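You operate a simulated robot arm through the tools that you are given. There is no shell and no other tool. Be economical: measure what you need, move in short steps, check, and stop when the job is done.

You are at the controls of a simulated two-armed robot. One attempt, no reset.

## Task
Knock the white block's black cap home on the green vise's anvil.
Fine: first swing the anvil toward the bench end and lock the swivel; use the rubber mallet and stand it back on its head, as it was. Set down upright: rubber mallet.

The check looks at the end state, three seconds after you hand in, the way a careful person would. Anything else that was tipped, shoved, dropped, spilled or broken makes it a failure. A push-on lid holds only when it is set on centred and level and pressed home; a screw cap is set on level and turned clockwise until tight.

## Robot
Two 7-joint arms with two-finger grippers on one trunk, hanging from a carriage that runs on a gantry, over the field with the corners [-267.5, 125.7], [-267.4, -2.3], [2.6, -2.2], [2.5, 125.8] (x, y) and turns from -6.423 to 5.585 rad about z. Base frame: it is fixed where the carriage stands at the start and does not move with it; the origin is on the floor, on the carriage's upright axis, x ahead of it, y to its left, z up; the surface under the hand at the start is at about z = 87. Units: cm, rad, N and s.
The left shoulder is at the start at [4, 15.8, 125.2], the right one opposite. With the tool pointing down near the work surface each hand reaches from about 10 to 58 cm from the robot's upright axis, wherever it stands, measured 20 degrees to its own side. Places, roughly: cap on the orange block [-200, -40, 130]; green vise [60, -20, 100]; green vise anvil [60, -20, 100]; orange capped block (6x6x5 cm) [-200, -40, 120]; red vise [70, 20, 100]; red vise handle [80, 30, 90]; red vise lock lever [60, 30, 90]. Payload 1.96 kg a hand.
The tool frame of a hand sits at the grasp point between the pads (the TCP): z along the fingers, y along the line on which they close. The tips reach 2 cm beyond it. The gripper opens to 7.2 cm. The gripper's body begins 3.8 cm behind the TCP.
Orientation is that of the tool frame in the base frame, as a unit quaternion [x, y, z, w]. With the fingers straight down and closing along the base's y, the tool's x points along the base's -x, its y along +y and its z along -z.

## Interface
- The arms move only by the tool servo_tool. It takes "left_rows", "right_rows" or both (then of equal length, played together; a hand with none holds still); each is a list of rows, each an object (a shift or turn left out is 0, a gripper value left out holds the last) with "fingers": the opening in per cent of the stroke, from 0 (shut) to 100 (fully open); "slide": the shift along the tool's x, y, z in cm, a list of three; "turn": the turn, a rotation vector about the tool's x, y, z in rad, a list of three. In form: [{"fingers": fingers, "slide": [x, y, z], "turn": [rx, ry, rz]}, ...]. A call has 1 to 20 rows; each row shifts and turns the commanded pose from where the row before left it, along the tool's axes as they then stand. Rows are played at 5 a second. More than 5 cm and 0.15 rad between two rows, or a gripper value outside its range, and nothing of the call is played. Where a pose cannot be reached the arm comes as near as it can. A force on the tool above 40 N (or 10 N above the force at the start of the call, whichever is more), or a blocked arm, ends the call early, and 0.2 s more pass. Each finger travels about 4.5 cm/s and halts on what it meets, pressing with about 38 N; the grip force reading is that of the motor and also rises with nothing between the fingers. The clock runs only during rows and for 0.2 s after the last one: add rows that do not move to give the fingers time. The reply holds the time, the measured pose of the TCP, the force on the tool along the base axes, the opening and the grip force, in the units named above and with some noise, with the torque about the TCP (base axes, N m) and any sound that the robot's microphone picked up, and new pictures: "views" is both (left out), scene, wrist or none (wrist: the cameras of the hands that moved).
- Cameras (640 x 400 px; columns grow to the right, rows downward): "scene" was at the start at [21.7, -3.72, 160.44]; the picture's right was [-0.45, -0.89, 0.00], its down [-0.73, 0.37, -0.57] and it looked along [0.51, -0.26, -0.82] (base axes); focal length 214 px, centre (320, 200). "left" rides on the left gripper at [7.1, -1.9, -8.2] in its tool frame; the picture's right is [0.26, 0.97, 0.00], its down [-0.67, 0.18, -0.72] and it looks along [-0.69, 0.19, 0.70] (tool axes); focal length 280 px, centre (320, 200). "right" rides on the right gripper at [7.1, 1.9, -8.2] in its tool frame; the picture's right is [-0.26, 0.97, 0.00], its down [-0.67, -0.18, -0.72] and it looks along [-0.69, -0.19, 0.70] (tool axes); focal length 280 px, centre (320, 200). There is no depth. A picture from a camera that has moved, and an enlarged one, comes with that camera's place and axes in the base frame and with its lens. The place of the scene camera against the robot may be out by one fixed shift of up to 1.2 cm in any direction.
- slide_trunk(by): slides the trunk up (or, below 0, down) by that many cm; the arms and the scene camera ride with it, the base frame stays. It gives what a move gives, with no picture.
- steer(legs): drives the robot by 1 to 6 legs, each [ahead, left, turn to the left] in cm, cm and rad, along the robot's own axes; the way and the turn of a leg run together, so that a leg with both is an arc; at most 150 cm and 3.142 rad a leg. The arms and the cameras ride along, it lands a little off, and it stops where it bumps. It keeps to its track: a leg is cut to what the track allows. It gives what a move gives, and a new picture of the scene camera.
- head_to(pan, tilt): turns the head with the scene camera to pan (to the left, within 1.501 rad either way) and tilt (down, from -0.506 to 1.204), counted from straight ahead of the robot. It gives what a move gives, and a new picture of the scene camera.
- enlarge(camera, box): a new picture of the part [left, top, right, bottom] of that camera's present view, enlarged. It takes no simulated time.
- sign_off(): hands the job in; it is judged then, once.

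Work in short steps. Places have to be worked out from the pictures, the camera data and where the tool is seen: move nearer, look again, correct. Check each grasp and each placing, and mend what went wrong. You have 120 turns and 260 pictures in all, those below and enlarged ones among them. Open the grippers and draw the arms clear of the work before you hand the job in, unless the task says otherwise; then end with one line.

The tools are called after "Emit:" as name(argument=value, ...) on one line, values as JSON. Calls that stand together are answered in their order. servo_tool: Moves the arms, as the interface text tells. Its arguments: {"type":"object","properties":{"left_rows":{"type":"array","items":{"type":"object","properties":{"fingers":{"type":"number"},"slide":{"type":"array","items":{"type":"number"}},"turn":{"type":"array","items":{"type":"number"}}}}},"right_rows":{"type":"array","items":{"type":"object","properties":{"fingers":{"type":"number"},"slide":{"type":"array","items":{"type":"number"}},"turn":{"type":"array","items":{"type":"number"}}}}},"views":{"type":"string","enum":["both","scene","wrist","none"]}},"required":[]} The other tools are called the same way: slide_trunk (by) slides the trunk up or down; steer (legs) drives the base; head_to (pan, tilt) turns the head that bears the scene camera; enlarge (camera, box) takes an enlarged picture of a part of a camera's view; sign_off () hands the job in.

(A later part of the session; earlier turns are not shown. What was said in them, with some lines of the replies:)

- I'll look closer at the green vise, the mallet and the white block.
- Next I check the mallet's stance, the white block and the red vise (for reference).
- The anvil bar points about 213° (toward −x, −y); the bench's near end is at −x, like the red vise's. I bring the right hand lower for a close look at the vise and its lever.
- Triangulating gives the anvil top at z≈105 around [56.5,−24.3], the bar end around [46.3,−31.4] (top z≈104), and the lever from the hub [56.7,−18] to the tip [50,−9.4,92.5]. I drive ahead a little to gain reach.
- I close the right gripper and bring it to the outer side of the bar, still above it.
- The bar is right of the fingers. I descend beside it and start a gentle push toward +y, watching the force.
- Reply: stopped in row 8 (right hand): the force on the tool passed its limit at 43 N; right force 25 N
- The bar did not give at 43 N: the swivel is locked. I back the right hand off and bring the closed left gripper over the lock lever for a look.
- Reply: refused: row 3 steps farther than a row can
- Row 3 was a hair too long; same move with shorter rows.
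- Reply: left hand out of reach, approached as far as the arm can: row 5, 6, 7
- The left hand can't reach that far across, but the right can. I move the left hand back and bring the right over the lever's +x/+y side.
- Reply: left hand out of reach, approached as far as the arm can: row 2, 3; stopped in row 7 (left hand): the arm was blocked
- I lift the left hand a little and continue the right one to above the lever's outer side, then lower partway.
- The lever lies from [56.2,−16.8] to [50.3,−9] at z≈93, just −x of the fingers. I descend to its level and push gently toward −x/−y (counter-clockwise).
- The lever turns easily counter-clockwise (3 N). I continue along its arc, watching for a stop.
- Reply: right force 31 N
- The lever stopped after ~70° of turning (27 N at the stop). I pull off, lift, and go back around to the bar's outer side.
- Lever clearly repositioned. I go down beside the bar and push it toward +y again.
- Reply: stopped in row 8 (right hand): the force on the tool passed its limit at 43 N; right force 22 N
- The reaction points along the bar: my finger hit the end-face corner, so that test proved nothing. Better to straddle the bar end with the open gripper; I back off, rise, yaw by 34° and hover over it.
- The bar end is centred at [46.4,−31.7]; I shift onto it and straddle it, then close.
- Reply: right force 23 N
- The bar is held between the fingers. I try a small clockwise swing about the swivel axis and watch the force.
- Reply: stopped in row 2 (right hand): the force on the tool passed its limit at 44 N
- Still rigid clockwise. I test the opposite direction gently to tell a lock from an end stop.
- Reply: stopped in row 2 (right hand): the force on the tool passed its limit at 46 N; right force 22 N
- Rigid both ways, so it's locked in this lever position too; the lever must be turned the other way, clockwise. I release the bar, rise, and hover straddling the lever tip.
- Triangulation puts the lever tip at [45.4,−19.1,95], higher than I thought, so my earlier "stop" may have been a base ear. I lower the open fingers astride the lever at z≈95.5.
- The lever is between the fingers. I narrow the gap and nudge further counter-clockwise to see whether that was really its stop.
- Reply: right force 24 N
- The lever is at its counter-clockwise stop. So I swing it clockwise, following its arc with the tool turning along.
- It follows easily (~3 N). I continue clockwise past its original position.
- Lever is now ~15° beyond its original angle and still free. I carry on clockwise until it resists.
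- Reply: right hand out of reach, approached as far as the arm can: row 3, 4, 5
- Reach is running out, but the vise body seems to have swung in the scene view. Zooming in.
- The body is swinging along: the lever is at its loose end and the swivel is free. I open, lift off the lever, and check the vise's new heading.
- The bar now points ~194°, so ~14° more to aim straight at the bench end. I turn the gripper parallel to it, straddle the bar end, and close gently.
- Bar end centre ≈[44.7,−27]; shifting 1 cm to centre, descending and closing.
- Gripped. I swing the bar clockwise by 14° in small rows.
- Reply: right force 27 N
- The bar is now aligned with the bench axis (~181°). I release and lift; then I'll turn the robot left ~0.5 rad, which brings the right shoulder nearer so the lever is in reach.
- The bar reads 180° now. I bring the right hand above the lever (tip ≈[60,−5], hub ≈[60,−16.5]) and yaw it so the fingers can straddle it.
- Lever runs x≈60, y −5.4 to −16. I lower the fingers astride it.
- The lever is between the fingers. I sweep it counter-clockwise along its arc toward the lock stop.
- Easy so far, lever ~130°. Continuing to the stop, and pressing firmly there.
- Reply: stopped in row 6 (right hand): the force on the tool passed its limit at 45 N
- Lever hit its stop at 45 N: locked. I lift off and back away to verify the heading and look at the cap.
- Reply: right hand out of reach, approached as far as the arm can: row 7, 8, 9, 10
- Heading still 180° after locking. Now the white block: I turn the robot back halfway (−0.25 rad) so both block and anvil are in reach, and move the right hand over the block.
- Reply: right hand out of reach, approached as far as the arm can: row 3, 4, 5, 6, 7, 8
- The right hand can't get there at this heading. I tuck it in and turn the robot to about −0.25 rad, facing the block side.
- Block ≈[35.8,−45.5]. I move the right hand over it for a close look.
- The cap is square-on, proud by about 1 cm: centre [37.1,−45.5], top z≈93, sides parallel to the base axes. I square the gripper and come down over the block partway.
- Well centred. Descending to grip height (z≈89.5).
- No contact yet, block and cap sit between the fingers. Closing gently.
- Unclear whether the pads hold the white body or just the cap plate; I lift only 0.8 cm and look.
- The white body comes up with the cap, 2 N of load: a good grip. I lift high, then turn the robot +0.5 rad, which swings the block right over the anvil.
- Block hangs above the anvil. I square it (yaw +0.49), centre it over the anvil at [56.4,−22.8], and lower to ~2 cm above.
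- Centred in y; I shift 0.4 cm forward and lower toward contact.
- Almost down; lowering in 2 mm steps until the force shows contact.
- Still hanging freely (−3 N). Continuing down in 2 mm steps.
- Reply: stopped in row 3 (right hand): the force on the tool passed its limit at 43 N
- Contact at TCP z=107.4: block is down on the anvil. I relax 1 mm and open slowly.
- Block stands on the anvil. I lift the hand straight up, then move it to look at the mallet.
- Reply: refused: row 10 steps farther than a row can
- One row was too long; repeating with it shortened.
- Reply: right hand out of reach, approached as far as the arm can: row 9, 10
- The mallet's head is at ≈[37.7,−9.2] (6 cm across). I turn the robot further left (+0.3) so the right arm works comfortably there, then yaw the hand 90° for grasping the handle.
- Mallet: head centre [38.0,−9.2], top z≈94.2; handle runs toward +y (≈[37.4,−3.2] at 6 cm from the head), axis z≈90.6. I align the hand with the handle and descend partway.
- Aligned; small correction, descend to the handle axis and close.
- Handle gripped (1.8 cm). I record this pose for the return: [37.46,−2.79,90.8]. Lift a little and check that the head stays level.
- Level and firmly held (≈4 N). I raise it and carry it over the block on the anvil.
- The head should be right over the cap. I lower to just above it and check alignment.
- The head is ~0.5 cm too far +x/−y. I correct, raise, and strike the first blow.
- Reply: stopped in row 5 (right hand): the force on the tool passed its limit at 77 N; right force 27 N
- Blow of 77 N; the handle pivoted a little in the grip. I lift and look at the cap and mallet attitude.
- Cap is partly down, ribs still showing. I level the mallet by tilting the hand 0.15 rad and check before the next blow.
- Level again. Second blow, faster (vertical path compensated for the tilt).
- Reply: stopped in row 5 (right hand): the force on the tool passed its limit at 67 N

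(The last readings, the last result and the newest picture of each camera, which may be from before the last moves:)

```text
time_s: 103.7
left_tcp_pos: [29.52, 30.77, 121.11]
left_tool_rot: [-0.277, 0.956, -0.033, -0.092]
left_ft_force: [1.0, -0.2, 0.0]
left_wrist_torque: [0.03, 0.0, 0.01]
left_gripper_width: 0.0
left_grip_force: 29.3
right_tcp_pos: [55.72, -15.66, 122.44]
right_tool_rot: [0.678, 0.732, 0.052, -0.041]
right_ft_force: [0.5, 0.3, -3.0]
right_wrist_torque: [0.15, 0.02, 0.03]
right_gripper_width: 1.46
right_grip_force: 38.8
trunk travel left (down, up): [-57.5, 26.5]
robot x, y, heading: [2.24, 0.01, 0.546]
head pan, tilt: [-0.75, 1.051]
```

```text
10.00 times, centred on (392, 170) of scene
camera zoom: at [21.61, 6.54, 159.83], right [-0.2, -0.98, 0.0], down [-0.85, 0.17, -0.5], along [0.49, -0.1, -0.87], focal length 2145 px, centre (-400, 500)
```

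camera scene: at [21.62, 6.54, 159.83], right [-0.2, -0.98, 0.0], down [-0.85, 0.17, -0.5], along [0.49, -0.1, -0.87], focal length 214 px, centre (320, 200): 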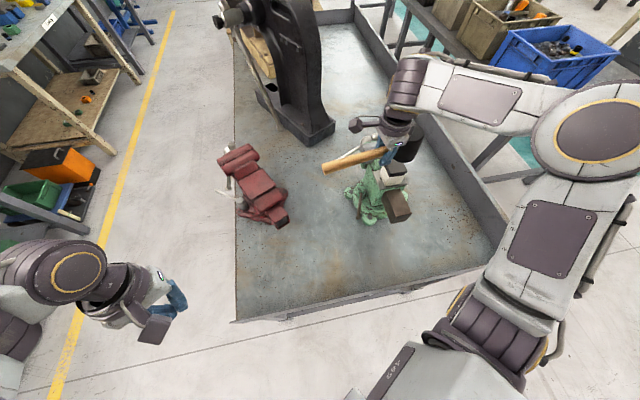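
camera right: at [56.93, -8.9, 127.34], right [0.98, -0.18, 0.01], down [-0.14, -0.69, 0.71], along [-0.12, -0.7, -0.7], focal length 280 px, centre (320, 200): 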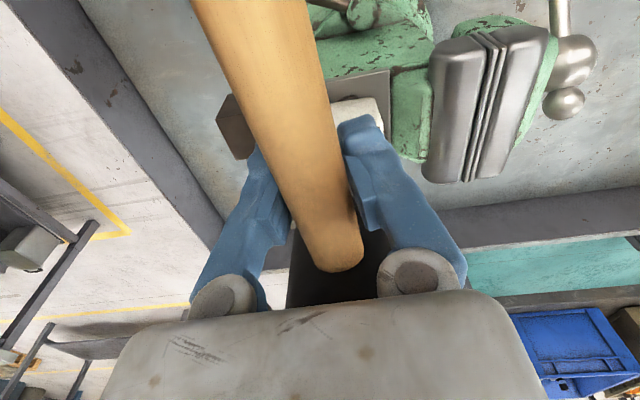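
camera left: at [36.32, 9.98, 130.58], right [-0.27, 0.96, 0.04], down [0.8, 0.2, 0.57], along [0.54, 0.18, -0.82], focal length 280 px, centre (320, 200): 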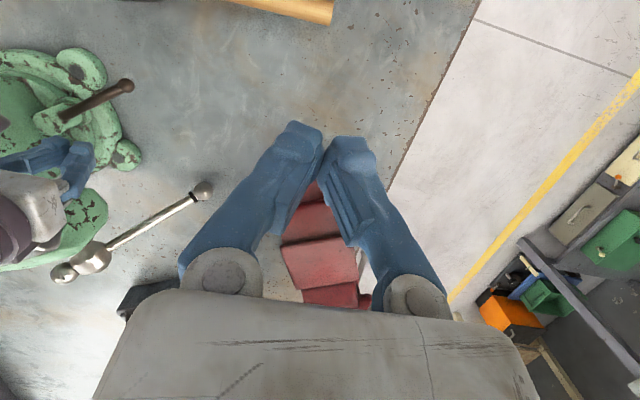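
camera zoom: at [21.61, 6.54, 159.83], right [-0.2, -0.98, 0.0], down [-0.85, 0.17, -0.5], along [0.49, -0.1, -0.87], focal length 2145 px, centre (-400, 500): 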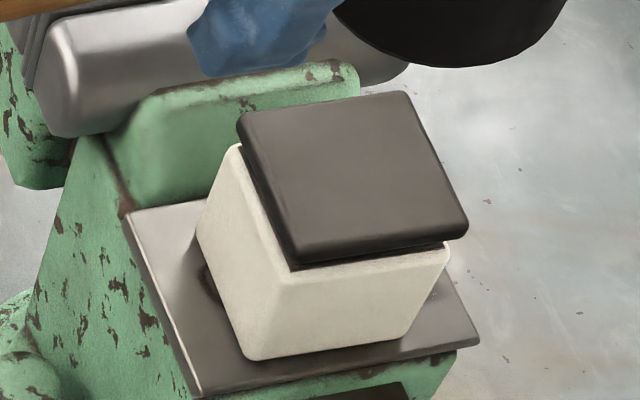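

Nearly home, a thin gap remains. Third blow.

Emit:
servo_tool(right_rows=[{"slide": [-0.5, 0.2, 0]}, {}, {"slide": [-0.6, 0, 4.9]}, {"slide": [-0.6, 0, 4.9]}, {"slide": [-0.12, 0, 1]}], views="none")

Emit:
servo_tool(right_rows=[{"slide": [0.4, 0, -3]}, {"slide": [0.4, 0, -3]}, {"slide": [0.4, 0, -3]}, {}], views="none")

Emit:
enlarge(camera="scene", box=[345, 120, 425, 200])

Emit:
enlarge(camera="scene", box=[372, 150, 412, 190])

```text
time_s: 104.8
left_tcp_pos: [29.62, 30.82, 121.05]
left_tool_rot: [-0.276, 0.956, -0.034, -0.092]
left_ft_force: [-0.4, 0.0, -0.6]
left_wrist_torque: [0.04, 0.01, 0.0]
left_gripper_width: 0.0
left_grip_force: 29.6
right_tcp_pos: [56.21, -16.27, 113.06]
right_tool_rot: [0.677, 0.733, 0.052, -0.04]
right_ft_force: [-2.3, -1.4, 13.0]
right_wrist_torque: [-1.33, 0.3, -0.15]
right_gripper_width: 1.48
right_grip_force: 38.0
trunk travel left (down, up): [-57.5, 26.5]
robot x, y, heading: [2.28, -0.08, 0.55]
head pan, tilt: [-0.75, 1.051]
stopped in row 5 (right hand): the force on the tool passed its limit at 48 N (the readings are from after the stop); the commanded pose is now the measured one
```

```text
time_s: 105.8
left_tcp_pos: [29.57, 30.87, 121.09]
left_tool_rot: [-0.276, 0.956, -0.033, -0.092]
left_ft_force: [0.3, 0.1, -0.8]
left_wrist_torque: [-0.01, 0.02, 0.0]
left_gripper_width: 0.01
left_grip_force: 29.7
right_tcp_pos: [55.87, -16.22, 122.1]
right_tool_rot: [0.677, 0.733, 0.053, -0.041]
right_ft_force: [-0.1, 0.1, -4.1]
right_wrist_torque: [0.16, -0.03, 0.02]
right_gripper_width: 1.48
right_grip_force: 38.0
trunk travel left (down, up): [-57.5, 26.5]
robot x, y, heading: [2.69, -0.08, 0.548]
head pan, tilt: [-0.75, 1.051]
```

```text
5.00 times, centred on (385, 160) of scene
camera zoom: at [21.6, 6.55, 159.83], right [-0.2, -0.98, 0.0], down [-0.85, 0.17, -0.5], along [0.49, -0.1, -0.87], focal length 1072 px, centre (-5, 400)
```

zoom: 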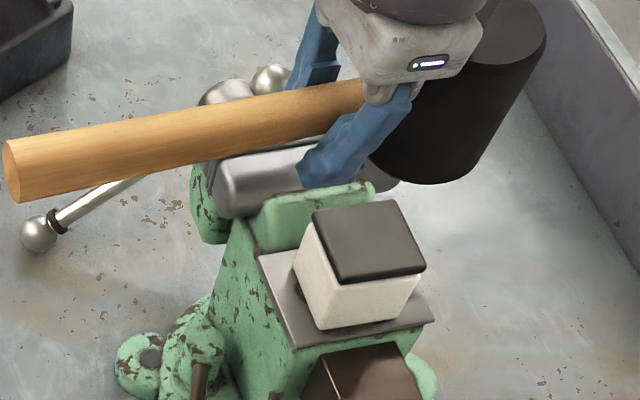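

```text
10.00 times, centred on (392, 170) of scene
camera zoom: at [21.6, 6.55, 159.83], right [-0.2, -0.98, 0.0], down [-0.85, 0.17, -0.5], along [0.49, -0.1, -0.87], focal length 2145 px, centre (-400, 500)
```

zoom: 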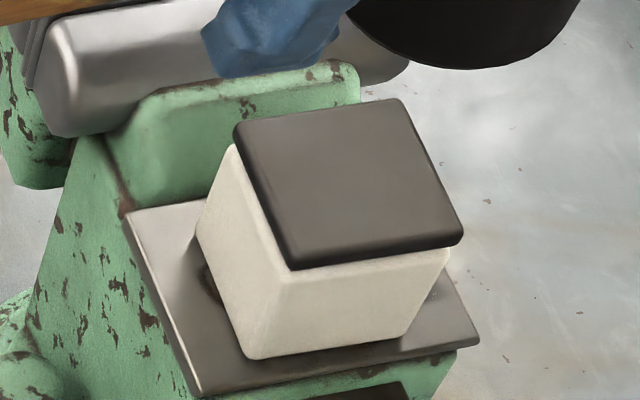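

The gap is gone. One more blow to confirm that it doesn't move any further.

Emit:
servo_tool(right_rows=[{"slide": [0, 0.2, 0]}, {}, {"slide": [-0.6, 0, 4.9]}, {"slide": [-0.6, 0, 4.9]}, {"slide": [-0.12, 0, 1]}], views="none")

Emit:
servo_tool(right_rows=[{"slide": [0.4, 0, -3]}, {"slide": [0.4, 0, -3]}, {"slide": [0.4, 0, -3]}, {}], views="none")

Emit:
enlarge(camera="scene", box=[372, 150, 412, 190])

Emit:
enlarge(camera="scene", box=[320, 110, 430, 210])

```text
time_s: 106.8
left_tcp_pos: [29.67, 30.75, 121.16]
left_tool_rot: [-0.277, 0.956, -0.034, -0.092]
left_ft_force: [0.4, 0.2, 0.1]
left_wrist_torque: [0.0, 0.01, 0.02]
left_gripper_width: 0.01
left_grip_force: 29.4
right_tcp_pos: [56.61, -15.95, 112.89]
right_tool_rot: [0.68, 0.731, 0.054, -0.036]
right_ft_force: [-4.3, 0.9, 21.1]
right_wrist_torque: [-2.01, 0.4, -0.31]
right_gripper_width: 1.5
right_grip_force: 37.8
trunk travel left (down, up): [-57.5, 26.5]
robot x, y, heading: [2.02, 0.1, 0.552]
head pan, tilt: [-0.75, 1.051]
stopped in row 5 (right hand): the force on the tool passed its limit at 72 N (the readings are from after the stop); the commanded pose is now the measured one
```

```text
time_s: 107.8
left_tcp_pos: [29.49, 30.78, 121.04]
left_tool_rot: [-0.277, 0.956, -0.033, -0.093]
left_ft_force: [-1.1, -0.9, -0.8]
left_wrist_torque: [-0.02, 0.03, 0.0]
left_gripper_width: 0.0
left_grip_force: 29.8
right_tcp_pos: [56.19, -16.15, 121.75]
right_tool_rot: [0.679, 0.732, 0.054, -0.039]
right_ft_force: [-0.3, 0.5, -3.8]
right_wrist_torque: [0.15, 0.0, 0.01]
right_gripper_width: 1.5
right_grip_force: 38.3
trunk travel left (down, up): [-57.5, 26.5]
robot x, y, heading: [2.0, 0.18, 0.548]
head pan, tilt: [-0.75, 1.051]
```

```text
10.00 times, centred on (392, 170) of scene
camera zoom: at [21.58, 6.56, 159.83], right [-0.2, -0.98, 0.0], down [-0.85, 0.17, -0.5], along [0.49, -0.1, -0.87], focal length 2145 px, centre (-400, 500)
```

zoom: 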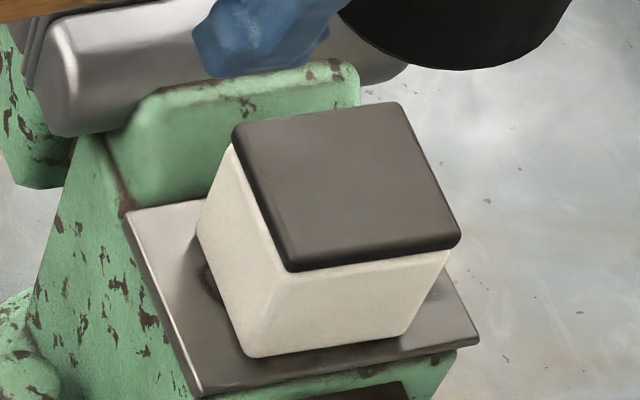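

```text
4.00 times, centred on (375, 160) of scene
camera zoom: at [21.58, 6.56, 159.83], right [-0.2, -0.98, 0.0], down [-0.85, 0.17, -0.5], along [0.49, -0.1, -0.87], focal length 858 px, centre (100, 360)
```

zoom: 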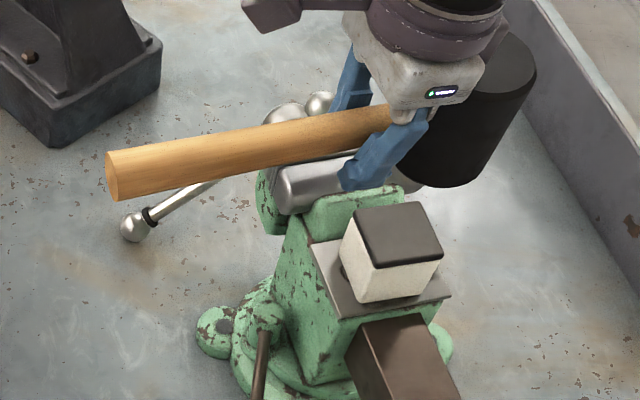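

It still crept by a hair, so two more blows until it no longer changes.

Emit:
servo_tool(right_rows=[{"slide": [0, -0.2, 0]}, {}, {"slide": [-0.6, 0, 4.9]}, {"slide": [-0.6, 0, 4.9]}, {"slide": [-0.12, 0, 1]}], views="none")

Emit:
servo_tool(right_rows=[{"slide": [0.4, 0, -3]}, {"slide": [0.4, 0, -3]}, {"slide": [0.4, 0, -3]}, {}, {"slide": [-0.6, 0, 4.9]}, {"slide": [-0.6, 0, 4.9]}], views="none")

Emit:
servo_tool(right_rows=[{"slide": [0.4, 0, -3]}, {"slide": [0.4, 0, -3]}, {"slide": [0.4, 0, -3]}, {}], views="none")

Emit:
enlarge(camera="scene", box=[372, 150, 412, 190])

Emit:
enlarge(camera="scene", box=[320, 110, 430, 210])

```text
time_s: 108.9
left_tcp_pos: [29.63, 30.7, 121.13]
left_tool_rot: [-0.277, 0.956, -0.034, -0.092]
left_ft_force: [-1.1, 0.2, -0.4]
left_wrist_torque: [-0.02, 0.01, -0.02]
left_gripper_width: 0.0
left_grip_force: 29.2
right_tcp_pos: [56.53, -15.96, 112.78]
right_tool_rot: [0.679, 0.731, 0.057, -0.033]
right_ft_force: [-2.8, -0.5, 19.6]
right_wrist_torque: [-1.87, 0.46, -0.2]
right_gripper_width: 1.49
right_grip_force: 38.1
trunk travel left (down, up): [-57.5, 26.5]
robot x, y, heading: [2.36, -0.17, 0.549]
head pan, tilt: [-0.75, 1.051]
stopped in row 5 (right hand): the force on the tool passed its limit at 82 N (the readings are from after the stop); the commanded pose is now the measured one
```

```text
time_s: 110.3
left_tcp_pos: [29.61, 30.83, 121.14]
left_tool_rot: [-0.276, 0.956, -0.034, -0.092]
left_ft_force: [-0.1, -0.5, 0.6]
left_wrist_torque: [0.02, 0.02, 0.03]
left_gripper_width: 0.0
left_grip_force: 29.9
right_tcp_pos: [56.6, -15.76, 112.86]
right_tool_rot: [0.681, 0.729, 0.058, -0.032]
right_ft_force: [-2.3, 0.0, 16.5]
right_wrist_torque: [-1.58, 0.44, -0.23]
right_gripper_width: 1.47
right_grip_force: 38.1
trunk travel left (down, up): [-57.5, 26.5]
robot x, y, heading: [2.02, 0.12, 0.548]
head pan, tilt: [-0.75, 1.051]
stopped in row 6 (right hand): the force on the tool passed its limit at 64 N (the readings are from after the stop); the commanded pose is now the measured one
```

```text
time_s: 111.3
left_tcp_pos: [29.51, 30.78, 120.99]
left_tool_rot: [-0.277, 0.956, -0.033, -0.092]
left_ft_force: [0.8, 0.9, -0.1]
left_wrist_torque: [0.02, -0.02, -0.01]
left_gripper_width: 0.0
left_grip_force: 30.1
right_tcp_pos: [56.2, -15.76, 121.92]
right_tool_rot: [0.68, 0.73, 0.056, -0.032]
right_ft_force: [-0.6, 0.1, -3.2]
right_wrist_torque: [0.15, 0.0, 0.0]
right_gripper_width: 1.48
right_grip_force: 38.2
trunk travel left (down, up): [-57.5, 26.5]
robot x, y, heading: [2.25, -0.06, 0.549]
head pan, tilt: [-0.75, 1.051]
```

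```text
10.00 times, centred on (392, 170) of scene
camera zoom: at [21.56, 6.57, 159.83], right [-0.2, -0.98, 0.0], down [-0.85, 0.17, -0.5], along [0.49, -0.1, -0.87], focal length 2145 px, centre (-400, 500)
```

zoom: 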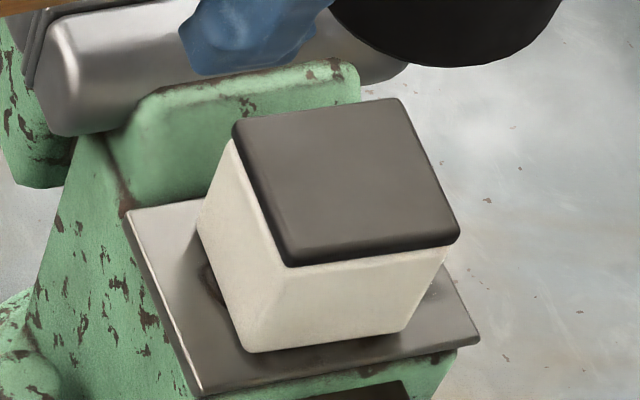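

```text
4.00 times, centred on (375, 160) of scene
camera zoom: at [21.56, 6.57, 159.83], right [-0.2, -0.98, 0.0], down [-0.85, 0.17, -0.5], along [0.49, -0.1, -0.87], focal length 858 px, centre (100, 360)
```

zoom: 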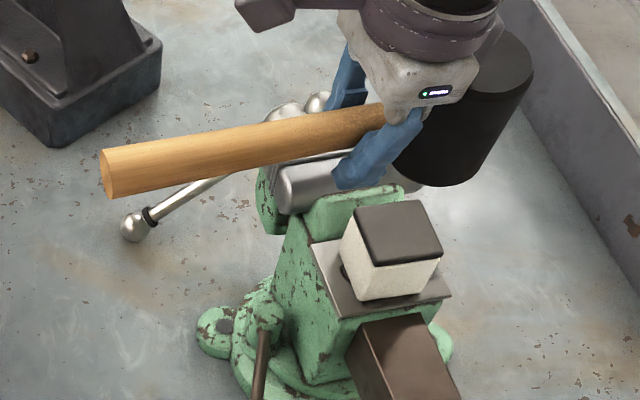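

Cap is flush and the strike height no longer changes. Now I carry the mallet back above its original spot.

Emit:
servo_tool(right_rows=[{"slide": [2.37, -2.95, 0.27]}, {"slide": [2.37, -2.95, 0.27]}, {"slide": [2.37, -2.95, 0.27]}, {"slide": [2.37, -2.95, 0.27]}, {"slide": [2.37, -2.95, 0.27]}, {"slide": [2.37, -2.95, 0.27]}, {"slide": [-0.55, 0, 4.36]}, {"slide": [-0.55, 0, 4.36]}, {"slide": [-0.55, 0, 4.36]}, {"slide": [-0.55, 0, 4.36]}, {"slide": [-0.4, 0, 2.9]}, {}])

Emit:
enlarge(camera="scene", box=[270, 195, 400, 295])

```text
time_s: 113.9
left_tcp_pos: [29.51, 30.81, 121.01]
left_tool_rot: [-0.277, 0.956, -0.032, -0.092]
left_ft_force: [-0.5, 0.1, -0.1]
left_wrist_torque: [0.02, 0.01, -0.01]
left_gripper_width: 0.03
left_grip_force: 29.5
right_tcp_pos: [38.29, -2.45, 100.98]
right_tool_rot: [0.68, 0.73, 0.057, -0.033]
right_ft_force: [-0.5, 0.6, -3.5]
right_wrist_torque: [0.18, 0.0, 0.04]
right_gripper_width: 1.51
right_grip_force: 37.5
trunk travel left (down, up): [-57.5, 26.5]
robot x, y, heading: [2.12, 0.0, 0.548]
head pan, tilt: [-0.75, 1.051]
camera scene: at [21.56, 6.57, 159.84], right [-0.2, -0.98, 0.0], down [-0.85, 0.17, -0.5], along [0.49, -0.1, -0.87], focal length 214 px, centre (320, 200)
camera right: at [39.46, 3.68, 109.97], right [0.98, -0.19, 0.0], down [-0.15, -0.77, 0.62], along [-0.12, -0.61, -0.79], focal length 280 px, centre (320, 200)
```

scene: 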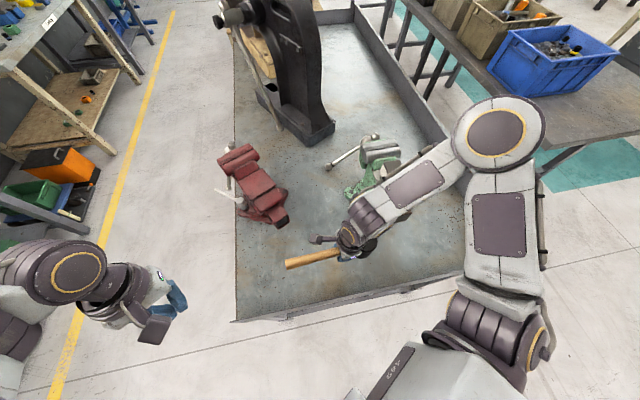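
right: 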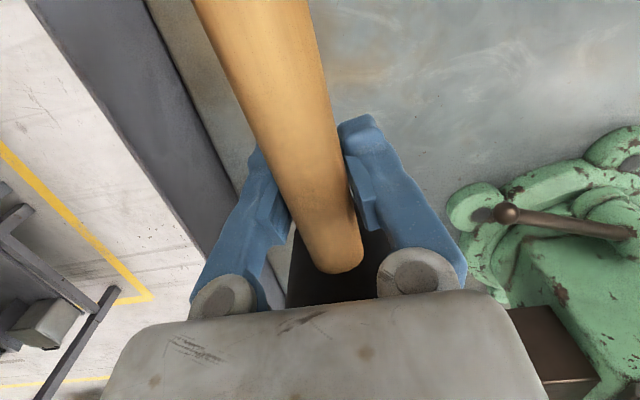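

```text
4.00 times, centred on (335, 245) of scene
camera zoom: at [21.56, 6.57, 159.84], right [-0.2, -0.98, 0.0], down [-0.85, 0.17, -0.5], along [0.49, -0.1, -0.87], focal length 858 px, centre (260, 20)
```

zoom: 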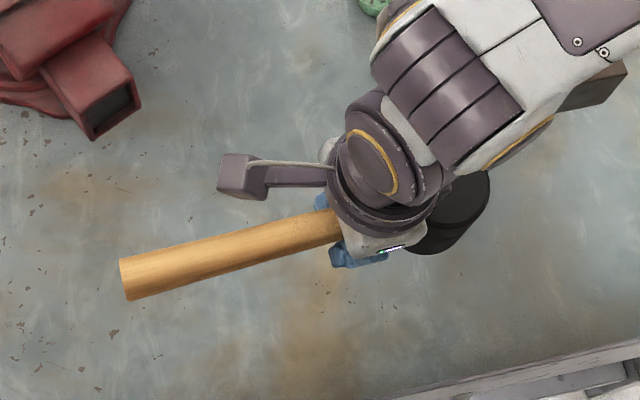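

Mallet is level and almost over its place. I correct by 0.8 cm and lower to just above the bench.

Emit:
servo_tool(right_rows=[{"slide": [-0.28, -0.85, 0]}, {"slide": [-0.45, 0, 3.6]}, {"slide": [-0.45, 0, 3.6]}, {"slide": [-0.2, 0, 1.6]}, {}], views="wrist")

Emit:
enlarge(camera="scene", box=[270, 195, 400, 295])

```text
time_s: 115.1
left_tcp_pos: [29.58, 30.85, 121.11]
left_tool_rot: [-0.277, 0.956, -0.033, -0.093]
left_ft_force: [-0.4, -0.8, 0.2]
left_wrist_torque: [0.02, 0.03, 0.01]
left_gripper_width: 0.03
left_grip_force: 28.7
right_tcp_pos: [37.67, -2.72, 91.88]
right_tool_rot: [0.68, 0.73, 0.057, -0.032]
right_ft_force: [-0.5, 0.3, -3.5]
right_wrist_torque: [0.16, -0.01, 0.04]
right_gripper_width: 1.47
right_grip_force: 37.7
trunk travel left (down, up): [-57.5, 26.5]
robot x, y, heading: [1.95, -0.11, 0.541]
head pan, tilt: [-0.75, 1.051]
camera right: at [38.88, 3.38, 100.82], right [0.98, -0.19, 0.0], down [-0.15, -0.77, 0.62], along [-0.12, -0.61, -0.79], focal length 280 px, centre (320, 200)
```

right: 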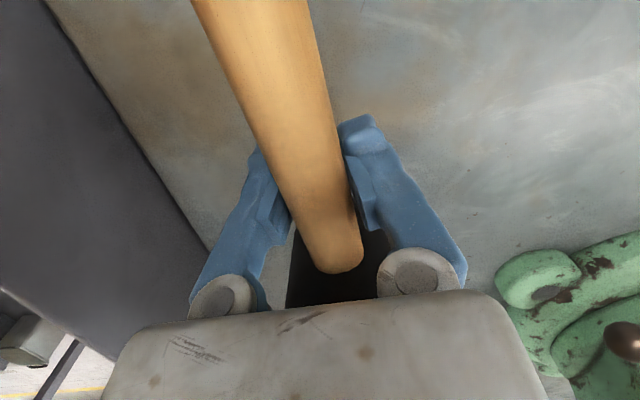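

```text
4.00 times, centred on (335, 245) of scene
camera zoom: at [21.56, 6.57, 159.84], right [-0.2, -0.98, 0.0], down [-0.85, 0.17, -0.5], along [0.49, -0.1, -0.87], focal length 858 px, centre (260, 20)
```

zoom: 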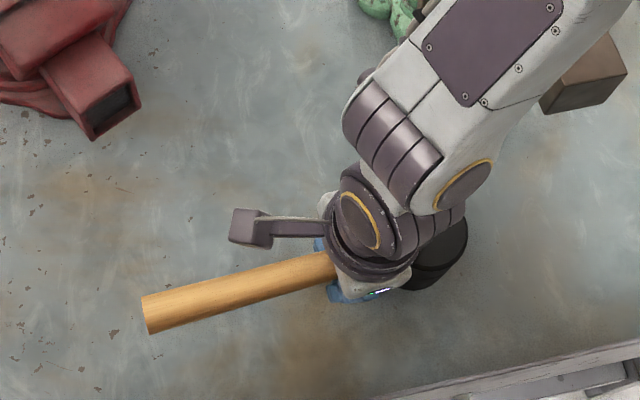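

Hanging free about 1 cm above. Lowering in 2–3 mm steps until contact.

Emit:
servo_tool(right_rows=[{"slide": [-0.03, 0, 0.3]}, {"slide": [-0.03, 0, 0.3]}, {"slide": [-0.02, 0, 0.2]}, {}], views="none")

```text
time_s: 116.1
left_tcp_pos: [29.43, 30.82, 121.02]
left_tool_rot: [-0.277, 0.956, -0.033, -0.092]
left_ft_force: [0.9, 0.8, 0.8]
left_wrist_torque: [0.0, -0.01, 0.01]
left_gripper_width: 0.01
left_grip_force: 29.1
right_tcp_pos: [37.67, -2.74, 91.09]
right_tool_rot: [0.68, 0.73, 0.057, -0.032]
right_ft_force: [-0.3, 0.6, -3.4]
right_wrist_torque: [0.16, 0.04, 0.0]
right_gripper_width: 1.47
right_grip_force: 38.0
trunk travel left (down, up): [-57.5, 26.5]
robot x, y, heading: [2.1, 0.24, 0.544]
head pan, tilt: [-0.75, 1.051]
```

Emit:
servo_tool(right_rows=[{"slide": [-0.02, 0, 0.2]}, {"slide": [-0.02, 0, 0.2]}, {}], views="none")

```text
time_s: 116.9
left_tcp_pos: [29.45, 30.79, 120.95]
left_tool_rot: [-0.277, 0.956, -0.033, -0.092]
left_ft_force: [0.0, 0.0, 0.1]
left_wrist_torque: [0.0, -0.02, 0.0]
left_gripper_width: 0.0
left_grip_force: 29.8
right_tcp_pos: [37.89, -2.8, 90.76]
right_tool_rot: [0.68, 0.731, 0.056, -0.033]
right_ft_force: [0.3, -0.2, -4.5]
right_wrist_torque: [0.17, 0.0, -0.04]
right_gripper_width: 1.51
right_grip_force: 37.8
trunk travel left (down, up): [-57.5, 26.5]
robot x, y, heading: [1.85, -0.09, 0.546]
head pan, tilt: [-0.75, 1.051]
```

Still free at 90.76; continuing.

Emit:
servo_tool(right_rows=[{"slide": [-0.02, 0, 0.2]}, {"slide": [-0.02, 0, 0.2]}, {}], views="none")

```text
time_s: 117.7
left_tcp_pos: [29.54, 30.78, 121.1]
left_tool_rot: [-0.277, 0.956, -0.033, -0.092]
left_ft_force: [0.4, 1.2, -0.1]
left_wrist_torque: [-0.01, 0.0, 0.03]
left_gripper_width: 0.0
left_grip_force: 29.7
right_tcp_pos: [37.77, -2.68, 90.27]
right_tool_rot: [0.68, 0.731, 0.057, -0.033]
right_ft_force: [0.0, -0.7, -4.2]
right_wrist_torque: [0.18, 0.01, -0.01]
right_gripper_width: 1.45
right_grip_force: 37.6
trunk travel left (down, up): [-57.5, 26.5]
robot x, y, heading: [2.47, 0.06, 0.551]
head pan, tilt: [-0.75, 1.051]
```

Emit:
servo_tool(right_rows=[{"slide": [-0.02, 0, 0.2]}, {"slide": [-0.02, 0, 0.2]}, {}], views="wrist")

Emit:
enlarge(camera="scene", box=[280, 215, 380, 285])

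```text
time_s: 118.5
left_tcp_pos: [29.64, 30.67, 121.22]
left_tool_rot: [-0.277, 0.956, -0.034, -0.092]
left_ft_force: [-0.6, 0.3, -0.1]
left_wrist_torque: [-0.02, -0.04, 0.04]
left_gripper_width: 0.0
left_grip_force: 29.4
right_tcp_pos: [38.05, -2.61, 90.04]
right_tool_rot: [0.68, 0.73, 0.057, -0.033]
right_ft_force: [-5.5, 1.6, 36.9]
right_wrist_torque: [-3.23, 0.82, -0.42]
right_gripper_width: 1.46
right_grip_force: 37.8
trunk travel left (down, up): [-57.5, 26.5]
robot x, y, heading: [2.28, 0.09, 0.549]
head pan, tilt: [-0.75, 1.051]
camera right: at [39.18, 3.42, 99.06], right [0.98, -0.19, 0.0], down [-0.15, -0.77, 0.62], along [-0.12, -0.61, -0.79], focal length 280 px, centre (320, 200)
```

right: 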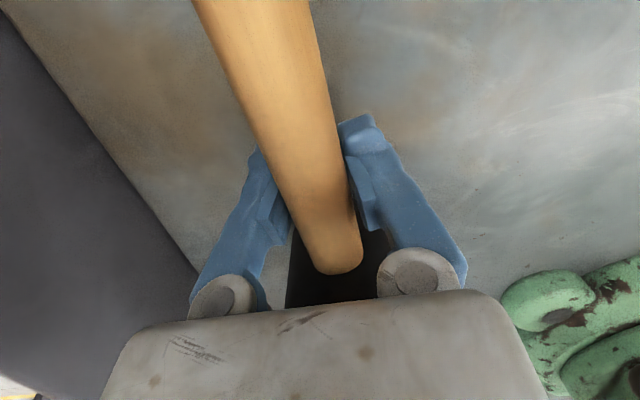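

```text
5.71 times, centred on (330, 250) of scene
camera zoom: at [21.6, 6.55, 159.91], right [-0.2, -0.98, 0.0], down [-0.85, 0.17, -0.5], along [0.49, -0.1, -0.87], focal length 1226 px, centre (263, -86)
```

zoom: 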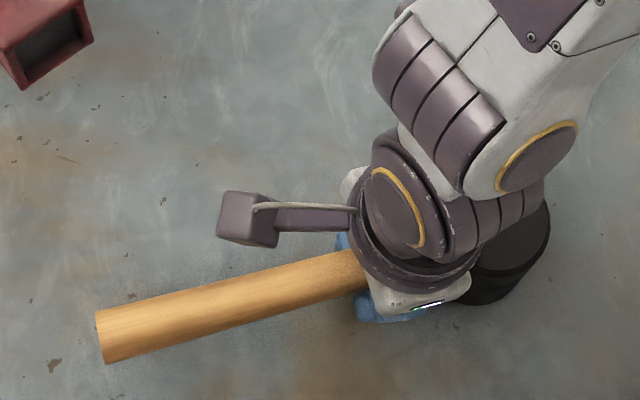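

Head is down (force acts at the head). I relax the pressure and open slowly.

Emit:
servo_tool(right_rows=[{"slide": [0.02, 0, -0.15]}, {"slide": [0.01, 0, -0.1]}, {}, {"fingers": 25}, {"fingers": 35}, {"fingers": 60}, {"fingers": 100}, {}], views="wrist")

Emit:
enlarge(camera="scene", box=[280, 215, 380, 285])

```text
time_s: 120.3
left_tcp_pos: [29.58, 30.77, 121.1]
left_tool_rot: [-0.276, 0.956, -0.033, -0.092]
left_ft_force: [-0.7, 0.0, -0.2]
left_wrist_torque: [-0.02, 0.02, 0.03]
left_gripper_width: 0.0
left_grip_force: 29.8
right_tcp_pos: [37.91, -2.78, 90.13]
right_tool_rot: [0.68, 0.73, 0.057, -0.033]
right_ft_force: [-1.1, -0.2, -0.4]
right_wrist_torque: [0.02, 0.01, 0.0]
right_gripper_width: 7.22
right_grip_force: 0.2
trunk travel left (down, up): [-57.5, 26.5]
robot x, y, heading: [2.2, 0.06, 0.551]
head pan, tilt: [-0.75, 1.051]
camera right: at [39.08, 3.42, 99.17], right [0.98, -0.19, 0.0], down [-0.15, -0.77, 0.62], along [-0.12, -0.61, -0.79], focal length 280 px, centre (320, 200)
```

right: 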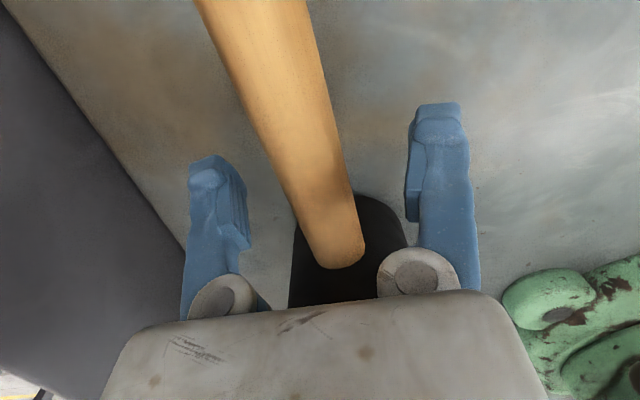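

```text
5.71 times, centred on (330, 250) of scene
camera zoom: at [21.57, 6.57, 159.84], right [-0.2, -0.98, 0.0], down [-0.85, 0.17, -0.5], along [0.49, -0.1, -0.87], focal length 1226 px, centre (263, -86)
```

zoom: 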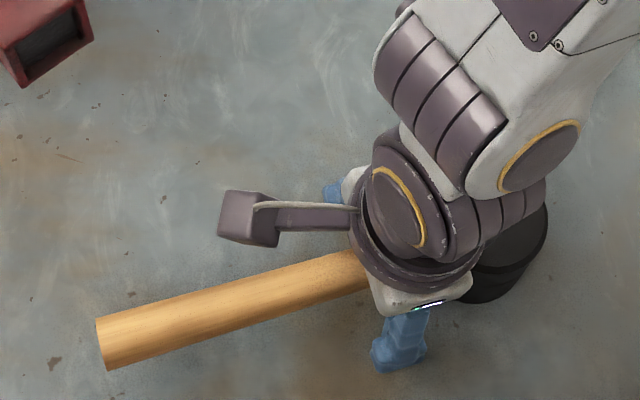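

Released and standing. I lift the hand straight up and clear, then inspect everything.

Emit:
servo_tool(right_rows=[{"slide": [0.25, 0, -2]}, {"slide": [0.5, 0, -4]}, {"slide": [0.5, 0, -4]}, {"slide": [0.5, 0, -4]}, {"slide": [0.5, 0, -4]}, {"slide": [0.5, 0, -4]}, {"slide": [0.5, 0, -4]}, {}], views="wrist")

Emit:
enlarge(camera="scene", box=[280, 215, 400, 295])

Emit:
enlarge(camera="right", box=[240, 0, 400, 170])

```text
time_s: 122.1
left_tcp_pos: [29.57, 30.75, 121.15]
left_tool_rot: [-0.276, 0.956, -0.033, -0.092]
left_ft_force: [0.4, -0.3, 0.5]
left_wrist_torque: [0.01, 0.0, 0.03]
left_gripper_width: 0.0
left_grip_force: 29.1
right_tcp_pos: [36.93, -2.79, 116.39]
right_tool_rot: [0.68, 0.73, 0.058, -0.033]
right_ft_force: [-0.3, 0.6, -0.3]
right_wrist_torque: [-0.02, 0.02, -0.01]
right_gripper_width: 7.2
right_grip_force: 0.0
trunk travel left (down, up): [-57.5, 26.5]
robot x, y, heading: [2.27, -0.15, 0.548]
head pan, tilt: [-0.75, 1.051]
camera right: at [38.01, 3.39, 125.34], right [0.98, -0.19, 0.0], down [-0.15, -0.77, 0.62], along [-0.12, -0.61, -0.79], focal length 280 px, centre (320, 200)
```

right: 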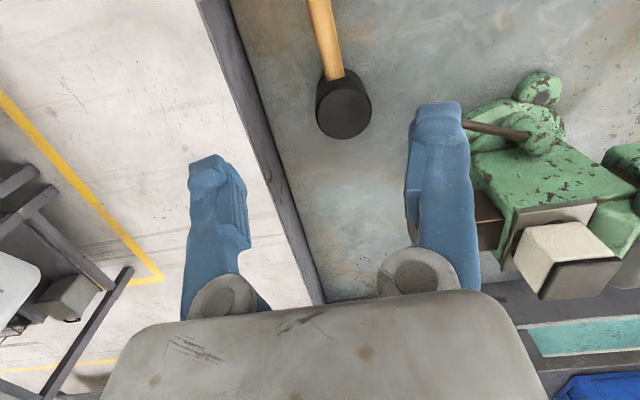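

```text
5.00 times, centred on (340, 255) of scene
camera zoom: at [21.57, 6.56, 159.84], right [-0.2, -0.98, 0.0], down [-0.85, 0.17, -0.5], along [0.49, -0.1, -0.87], focal length 1072 px, centre (220, -75)
```

zoom: 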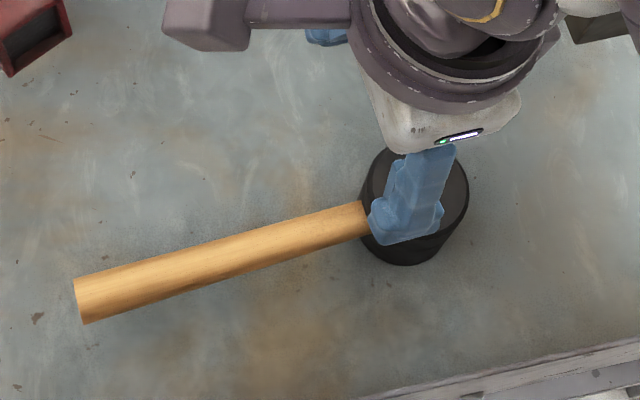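

```text
2.35 times, centred on (320, 85) of right
camera zoom: at [38.01, 3.39, 125.34], right [0.98, -0.19, 0.0], down [-0.15, -0.77, 0.62], along [-0.12, -0.61, -0.79], focal length 660 px, centre (320, 471)
```

zoom: 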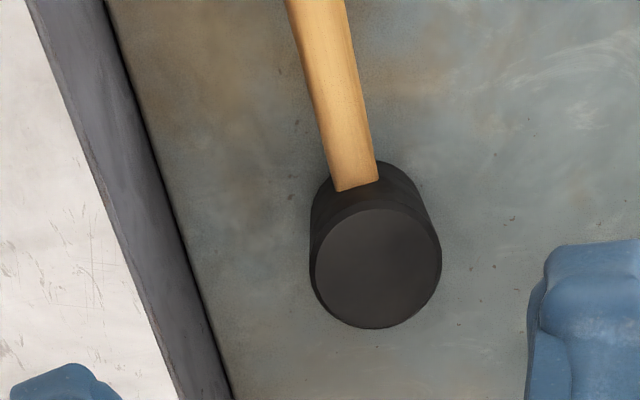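

Mallet stands on its head at its old place. I raise the right arm clear and take a last look at the vise and block.

Emit:
servo_tool(right_rows=[{"slide": [0.5, 0, -4]}, {"slide": [0.5, 0, -4]}, {"slide": [0, -3, -3]}, {"slide": [0, -3, -3]}, {}], views="scene")

Emit:
steer(legs=[[-25, 0, 0]])

Emit:
head_to(pan=-0.7, tilt=0.85)

Emit:
enlarge(camera="scene", box=[230, 120, 420, 260])

```text
time_s: 123.3
left_tcp_pos: [29.59, 30.84, 121.09]
left_tool_rot: [-0.276, 0.956, -0.033, -0.092]
left_ft_force: [-0.5, 0.0, 0.6]
left_wrist_torque: [0.0, -0.04, 0.03]
left_gripper_width: 0.0
left_grip_force: 29.4
right_tcp_pos: [30.35, -3.77, 129.87]
right_tool_rot: [0.681, 0.729, 0.056, -0.033]
right_ft_force: [-0.4, -0.2, -1.3]
right_wrist_torque: [0.0, 0.01, -0.01]
right_gripper_width: 7.21
right_grip_force: 0.0
right hand out of reach, approached as far as the arm can: row 4
trunk travel left (down, up): [-57.5, 26.5]
robot x, y, heading: [2.41, -0.1, 0.55]
head pan, tilt: [-0.75, 1.051]
camera scene: at [21.57, 6.56, 159.84], right [-0.2, -0.98, 0.0], down [-0.85, 0.17, -0.5], along [0.49, -0.1, -0.87], focal length 214 px, centre (320, 200)
```

scene: 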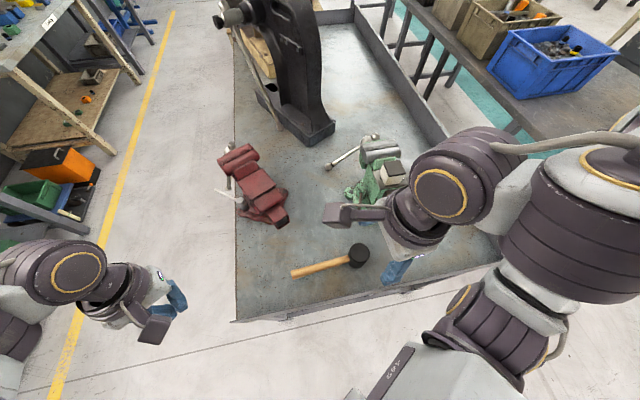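

```text
time_s: 125.2
left_tcp_pos: [8.42, 28.8, 121.07]
left_tool_rot: [-0.275, 0.956, -0.032, -0.093]
left_ft_force: [-0.6, 0.4, -0.4]
left_wrist_torque: [0.03, 0.01, -0.01]
left_gripper_width: 0.03
left_grip_force: 30.0
right_tcp_pos: [9.08, -5.74, 129.85]
right_tool_rot: [0.682, 0.729, 0.057, -0.033]
right_ft_force: [-0.8, -0.4, 0.2]
right_wrist_torque: [0.0, 0.01, -0.01]
right_gripper_width: 7.22
right_grip_force: 0.1
trunk travel left (down, up): [-57.5, 26.5]
robot x, y, heading: [-19.46, -1.88, 0.547]
head pan, tilt: [-0.75, 1.051]
cut short: leg 1
camera scene: at [0.36, 4.58, 159.84], right [-0.2, -0.98, 0.0], down [-0.85, 0.18, -0.5], along [0.49, -0.1, -0.87], focal length 214 px, centre (320, 200)
```

scene: 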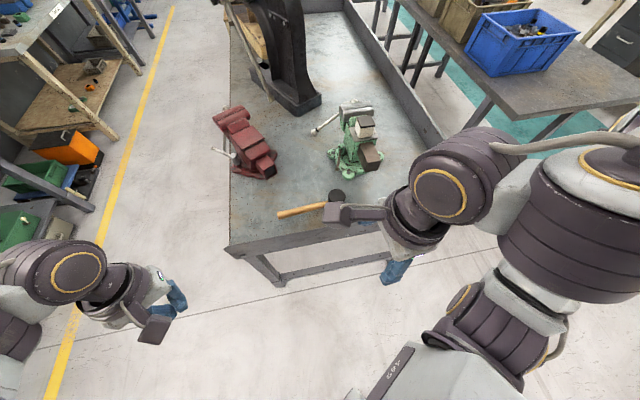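

```text
time_s: 125.9
left_tcp_pos: [8.32, 28.8, 120.98]
left_tool_rot: [-0.276, 0.956, -0.033, -0.092]
left_ft_force: [-0.1, -0.1, -0.5]
left_wrist_torque: [0.02, 0.01, 0.0]
left_gripper_width: 0.0
left_grip_force: 30.0
right_tcp_pos: [9.16, -5.72, 129.75]
right_tool_rot: [0.681, 0.729, 0.057, -0.033]
right_ft_force: [0.7, 0.9, 0.2]
right_wrist_torque: [0.0, 0.0, -0.02]
right_gripper_width: 7.21
right_grip_force: 0.0
trunk travel left (down, up): [-57.5, 26.5]
robot x, y, heading: [-19.65, -2.24, 0.545]
head pan, tilt: [-0.7, 0.85]
camera scene: at [1.59, 4.73, 161.29], right [-0.15, -0.99, 0.0], down [-0.74, 0.12, -0.66], along [0.65, -0.1, -0.75], focal length 214 px, centre (320, 200)
```

scene: 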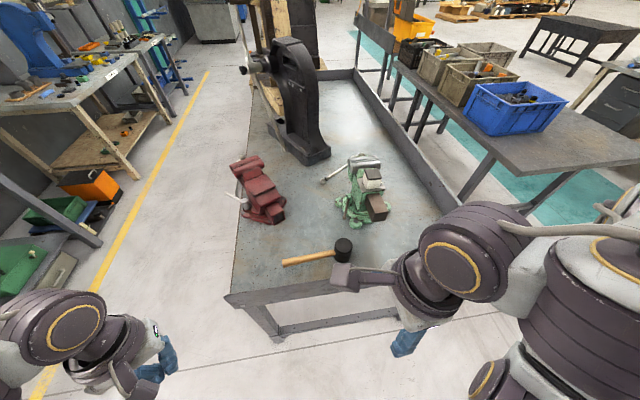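

```text
2.86 times, centred on (325, 190) of scene
camera zoom: at [1.59, 4.73, 161.29], right [-0.15, -0.99, 0.0], down [-0.74, 0.12, -0.66], along [0.65, -0.1, -0.75], focal length 613 px, centre (306, 229)
```

zoom: 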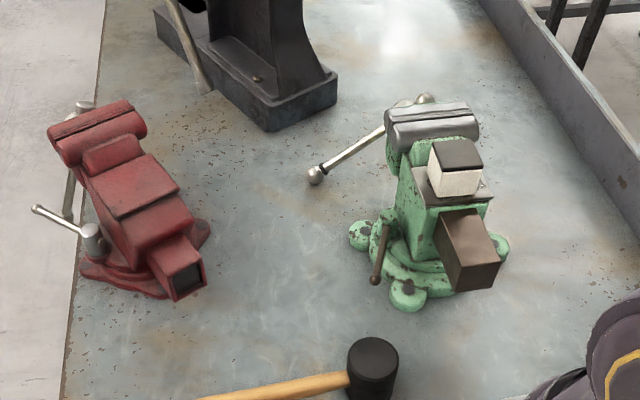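

Everything stands as wanted: anvil toward the bench end, lever at its lock stop, cap flush, mallet on its head. I open the left gripper and hand in.

Emit:
servo_tool(left_rows=[{"fingers": 100}, {}, {}], views="none")

Emit:
sign_off()

```text
time_s: 126.7
left_tcp_pos: [8.42, 28.75, 121.03]
left_tool_rot: [-0.276, 0.956, -0.033, -0.092]
left_ft_force: [-1.0, 0.8, -0.5]
left_wrist_torque: [0.01, 0.01, 0.01]
left_gripper_width: 7.0
left_grip_force: 0.0
right_tcp_pos: [9.12, -5.82, 129.81]
right_tool_rot: [0.682, 0.729, 0.057, -0.033]
right_ft_force: [0.2, 0.5, 0.2]
right_wrist_torque: [0.02, -0.02, 0.01]
right_gripper_width: 7.19
right_grip_force: 0.0
trunk travel left (down, up): [-57.5, 26.5]
robot x, y, heading: [-18.92, -1.77, 0.546]
head pan, tilt: [-0.7, 0.85]
```

```text
The job is handed in.
```

The anvil now points at the near bench end with the swivel lever at its lock stop; the white block's cap is flush after six mallet blows on the anvil, and the mallet is back on its head in its old place.
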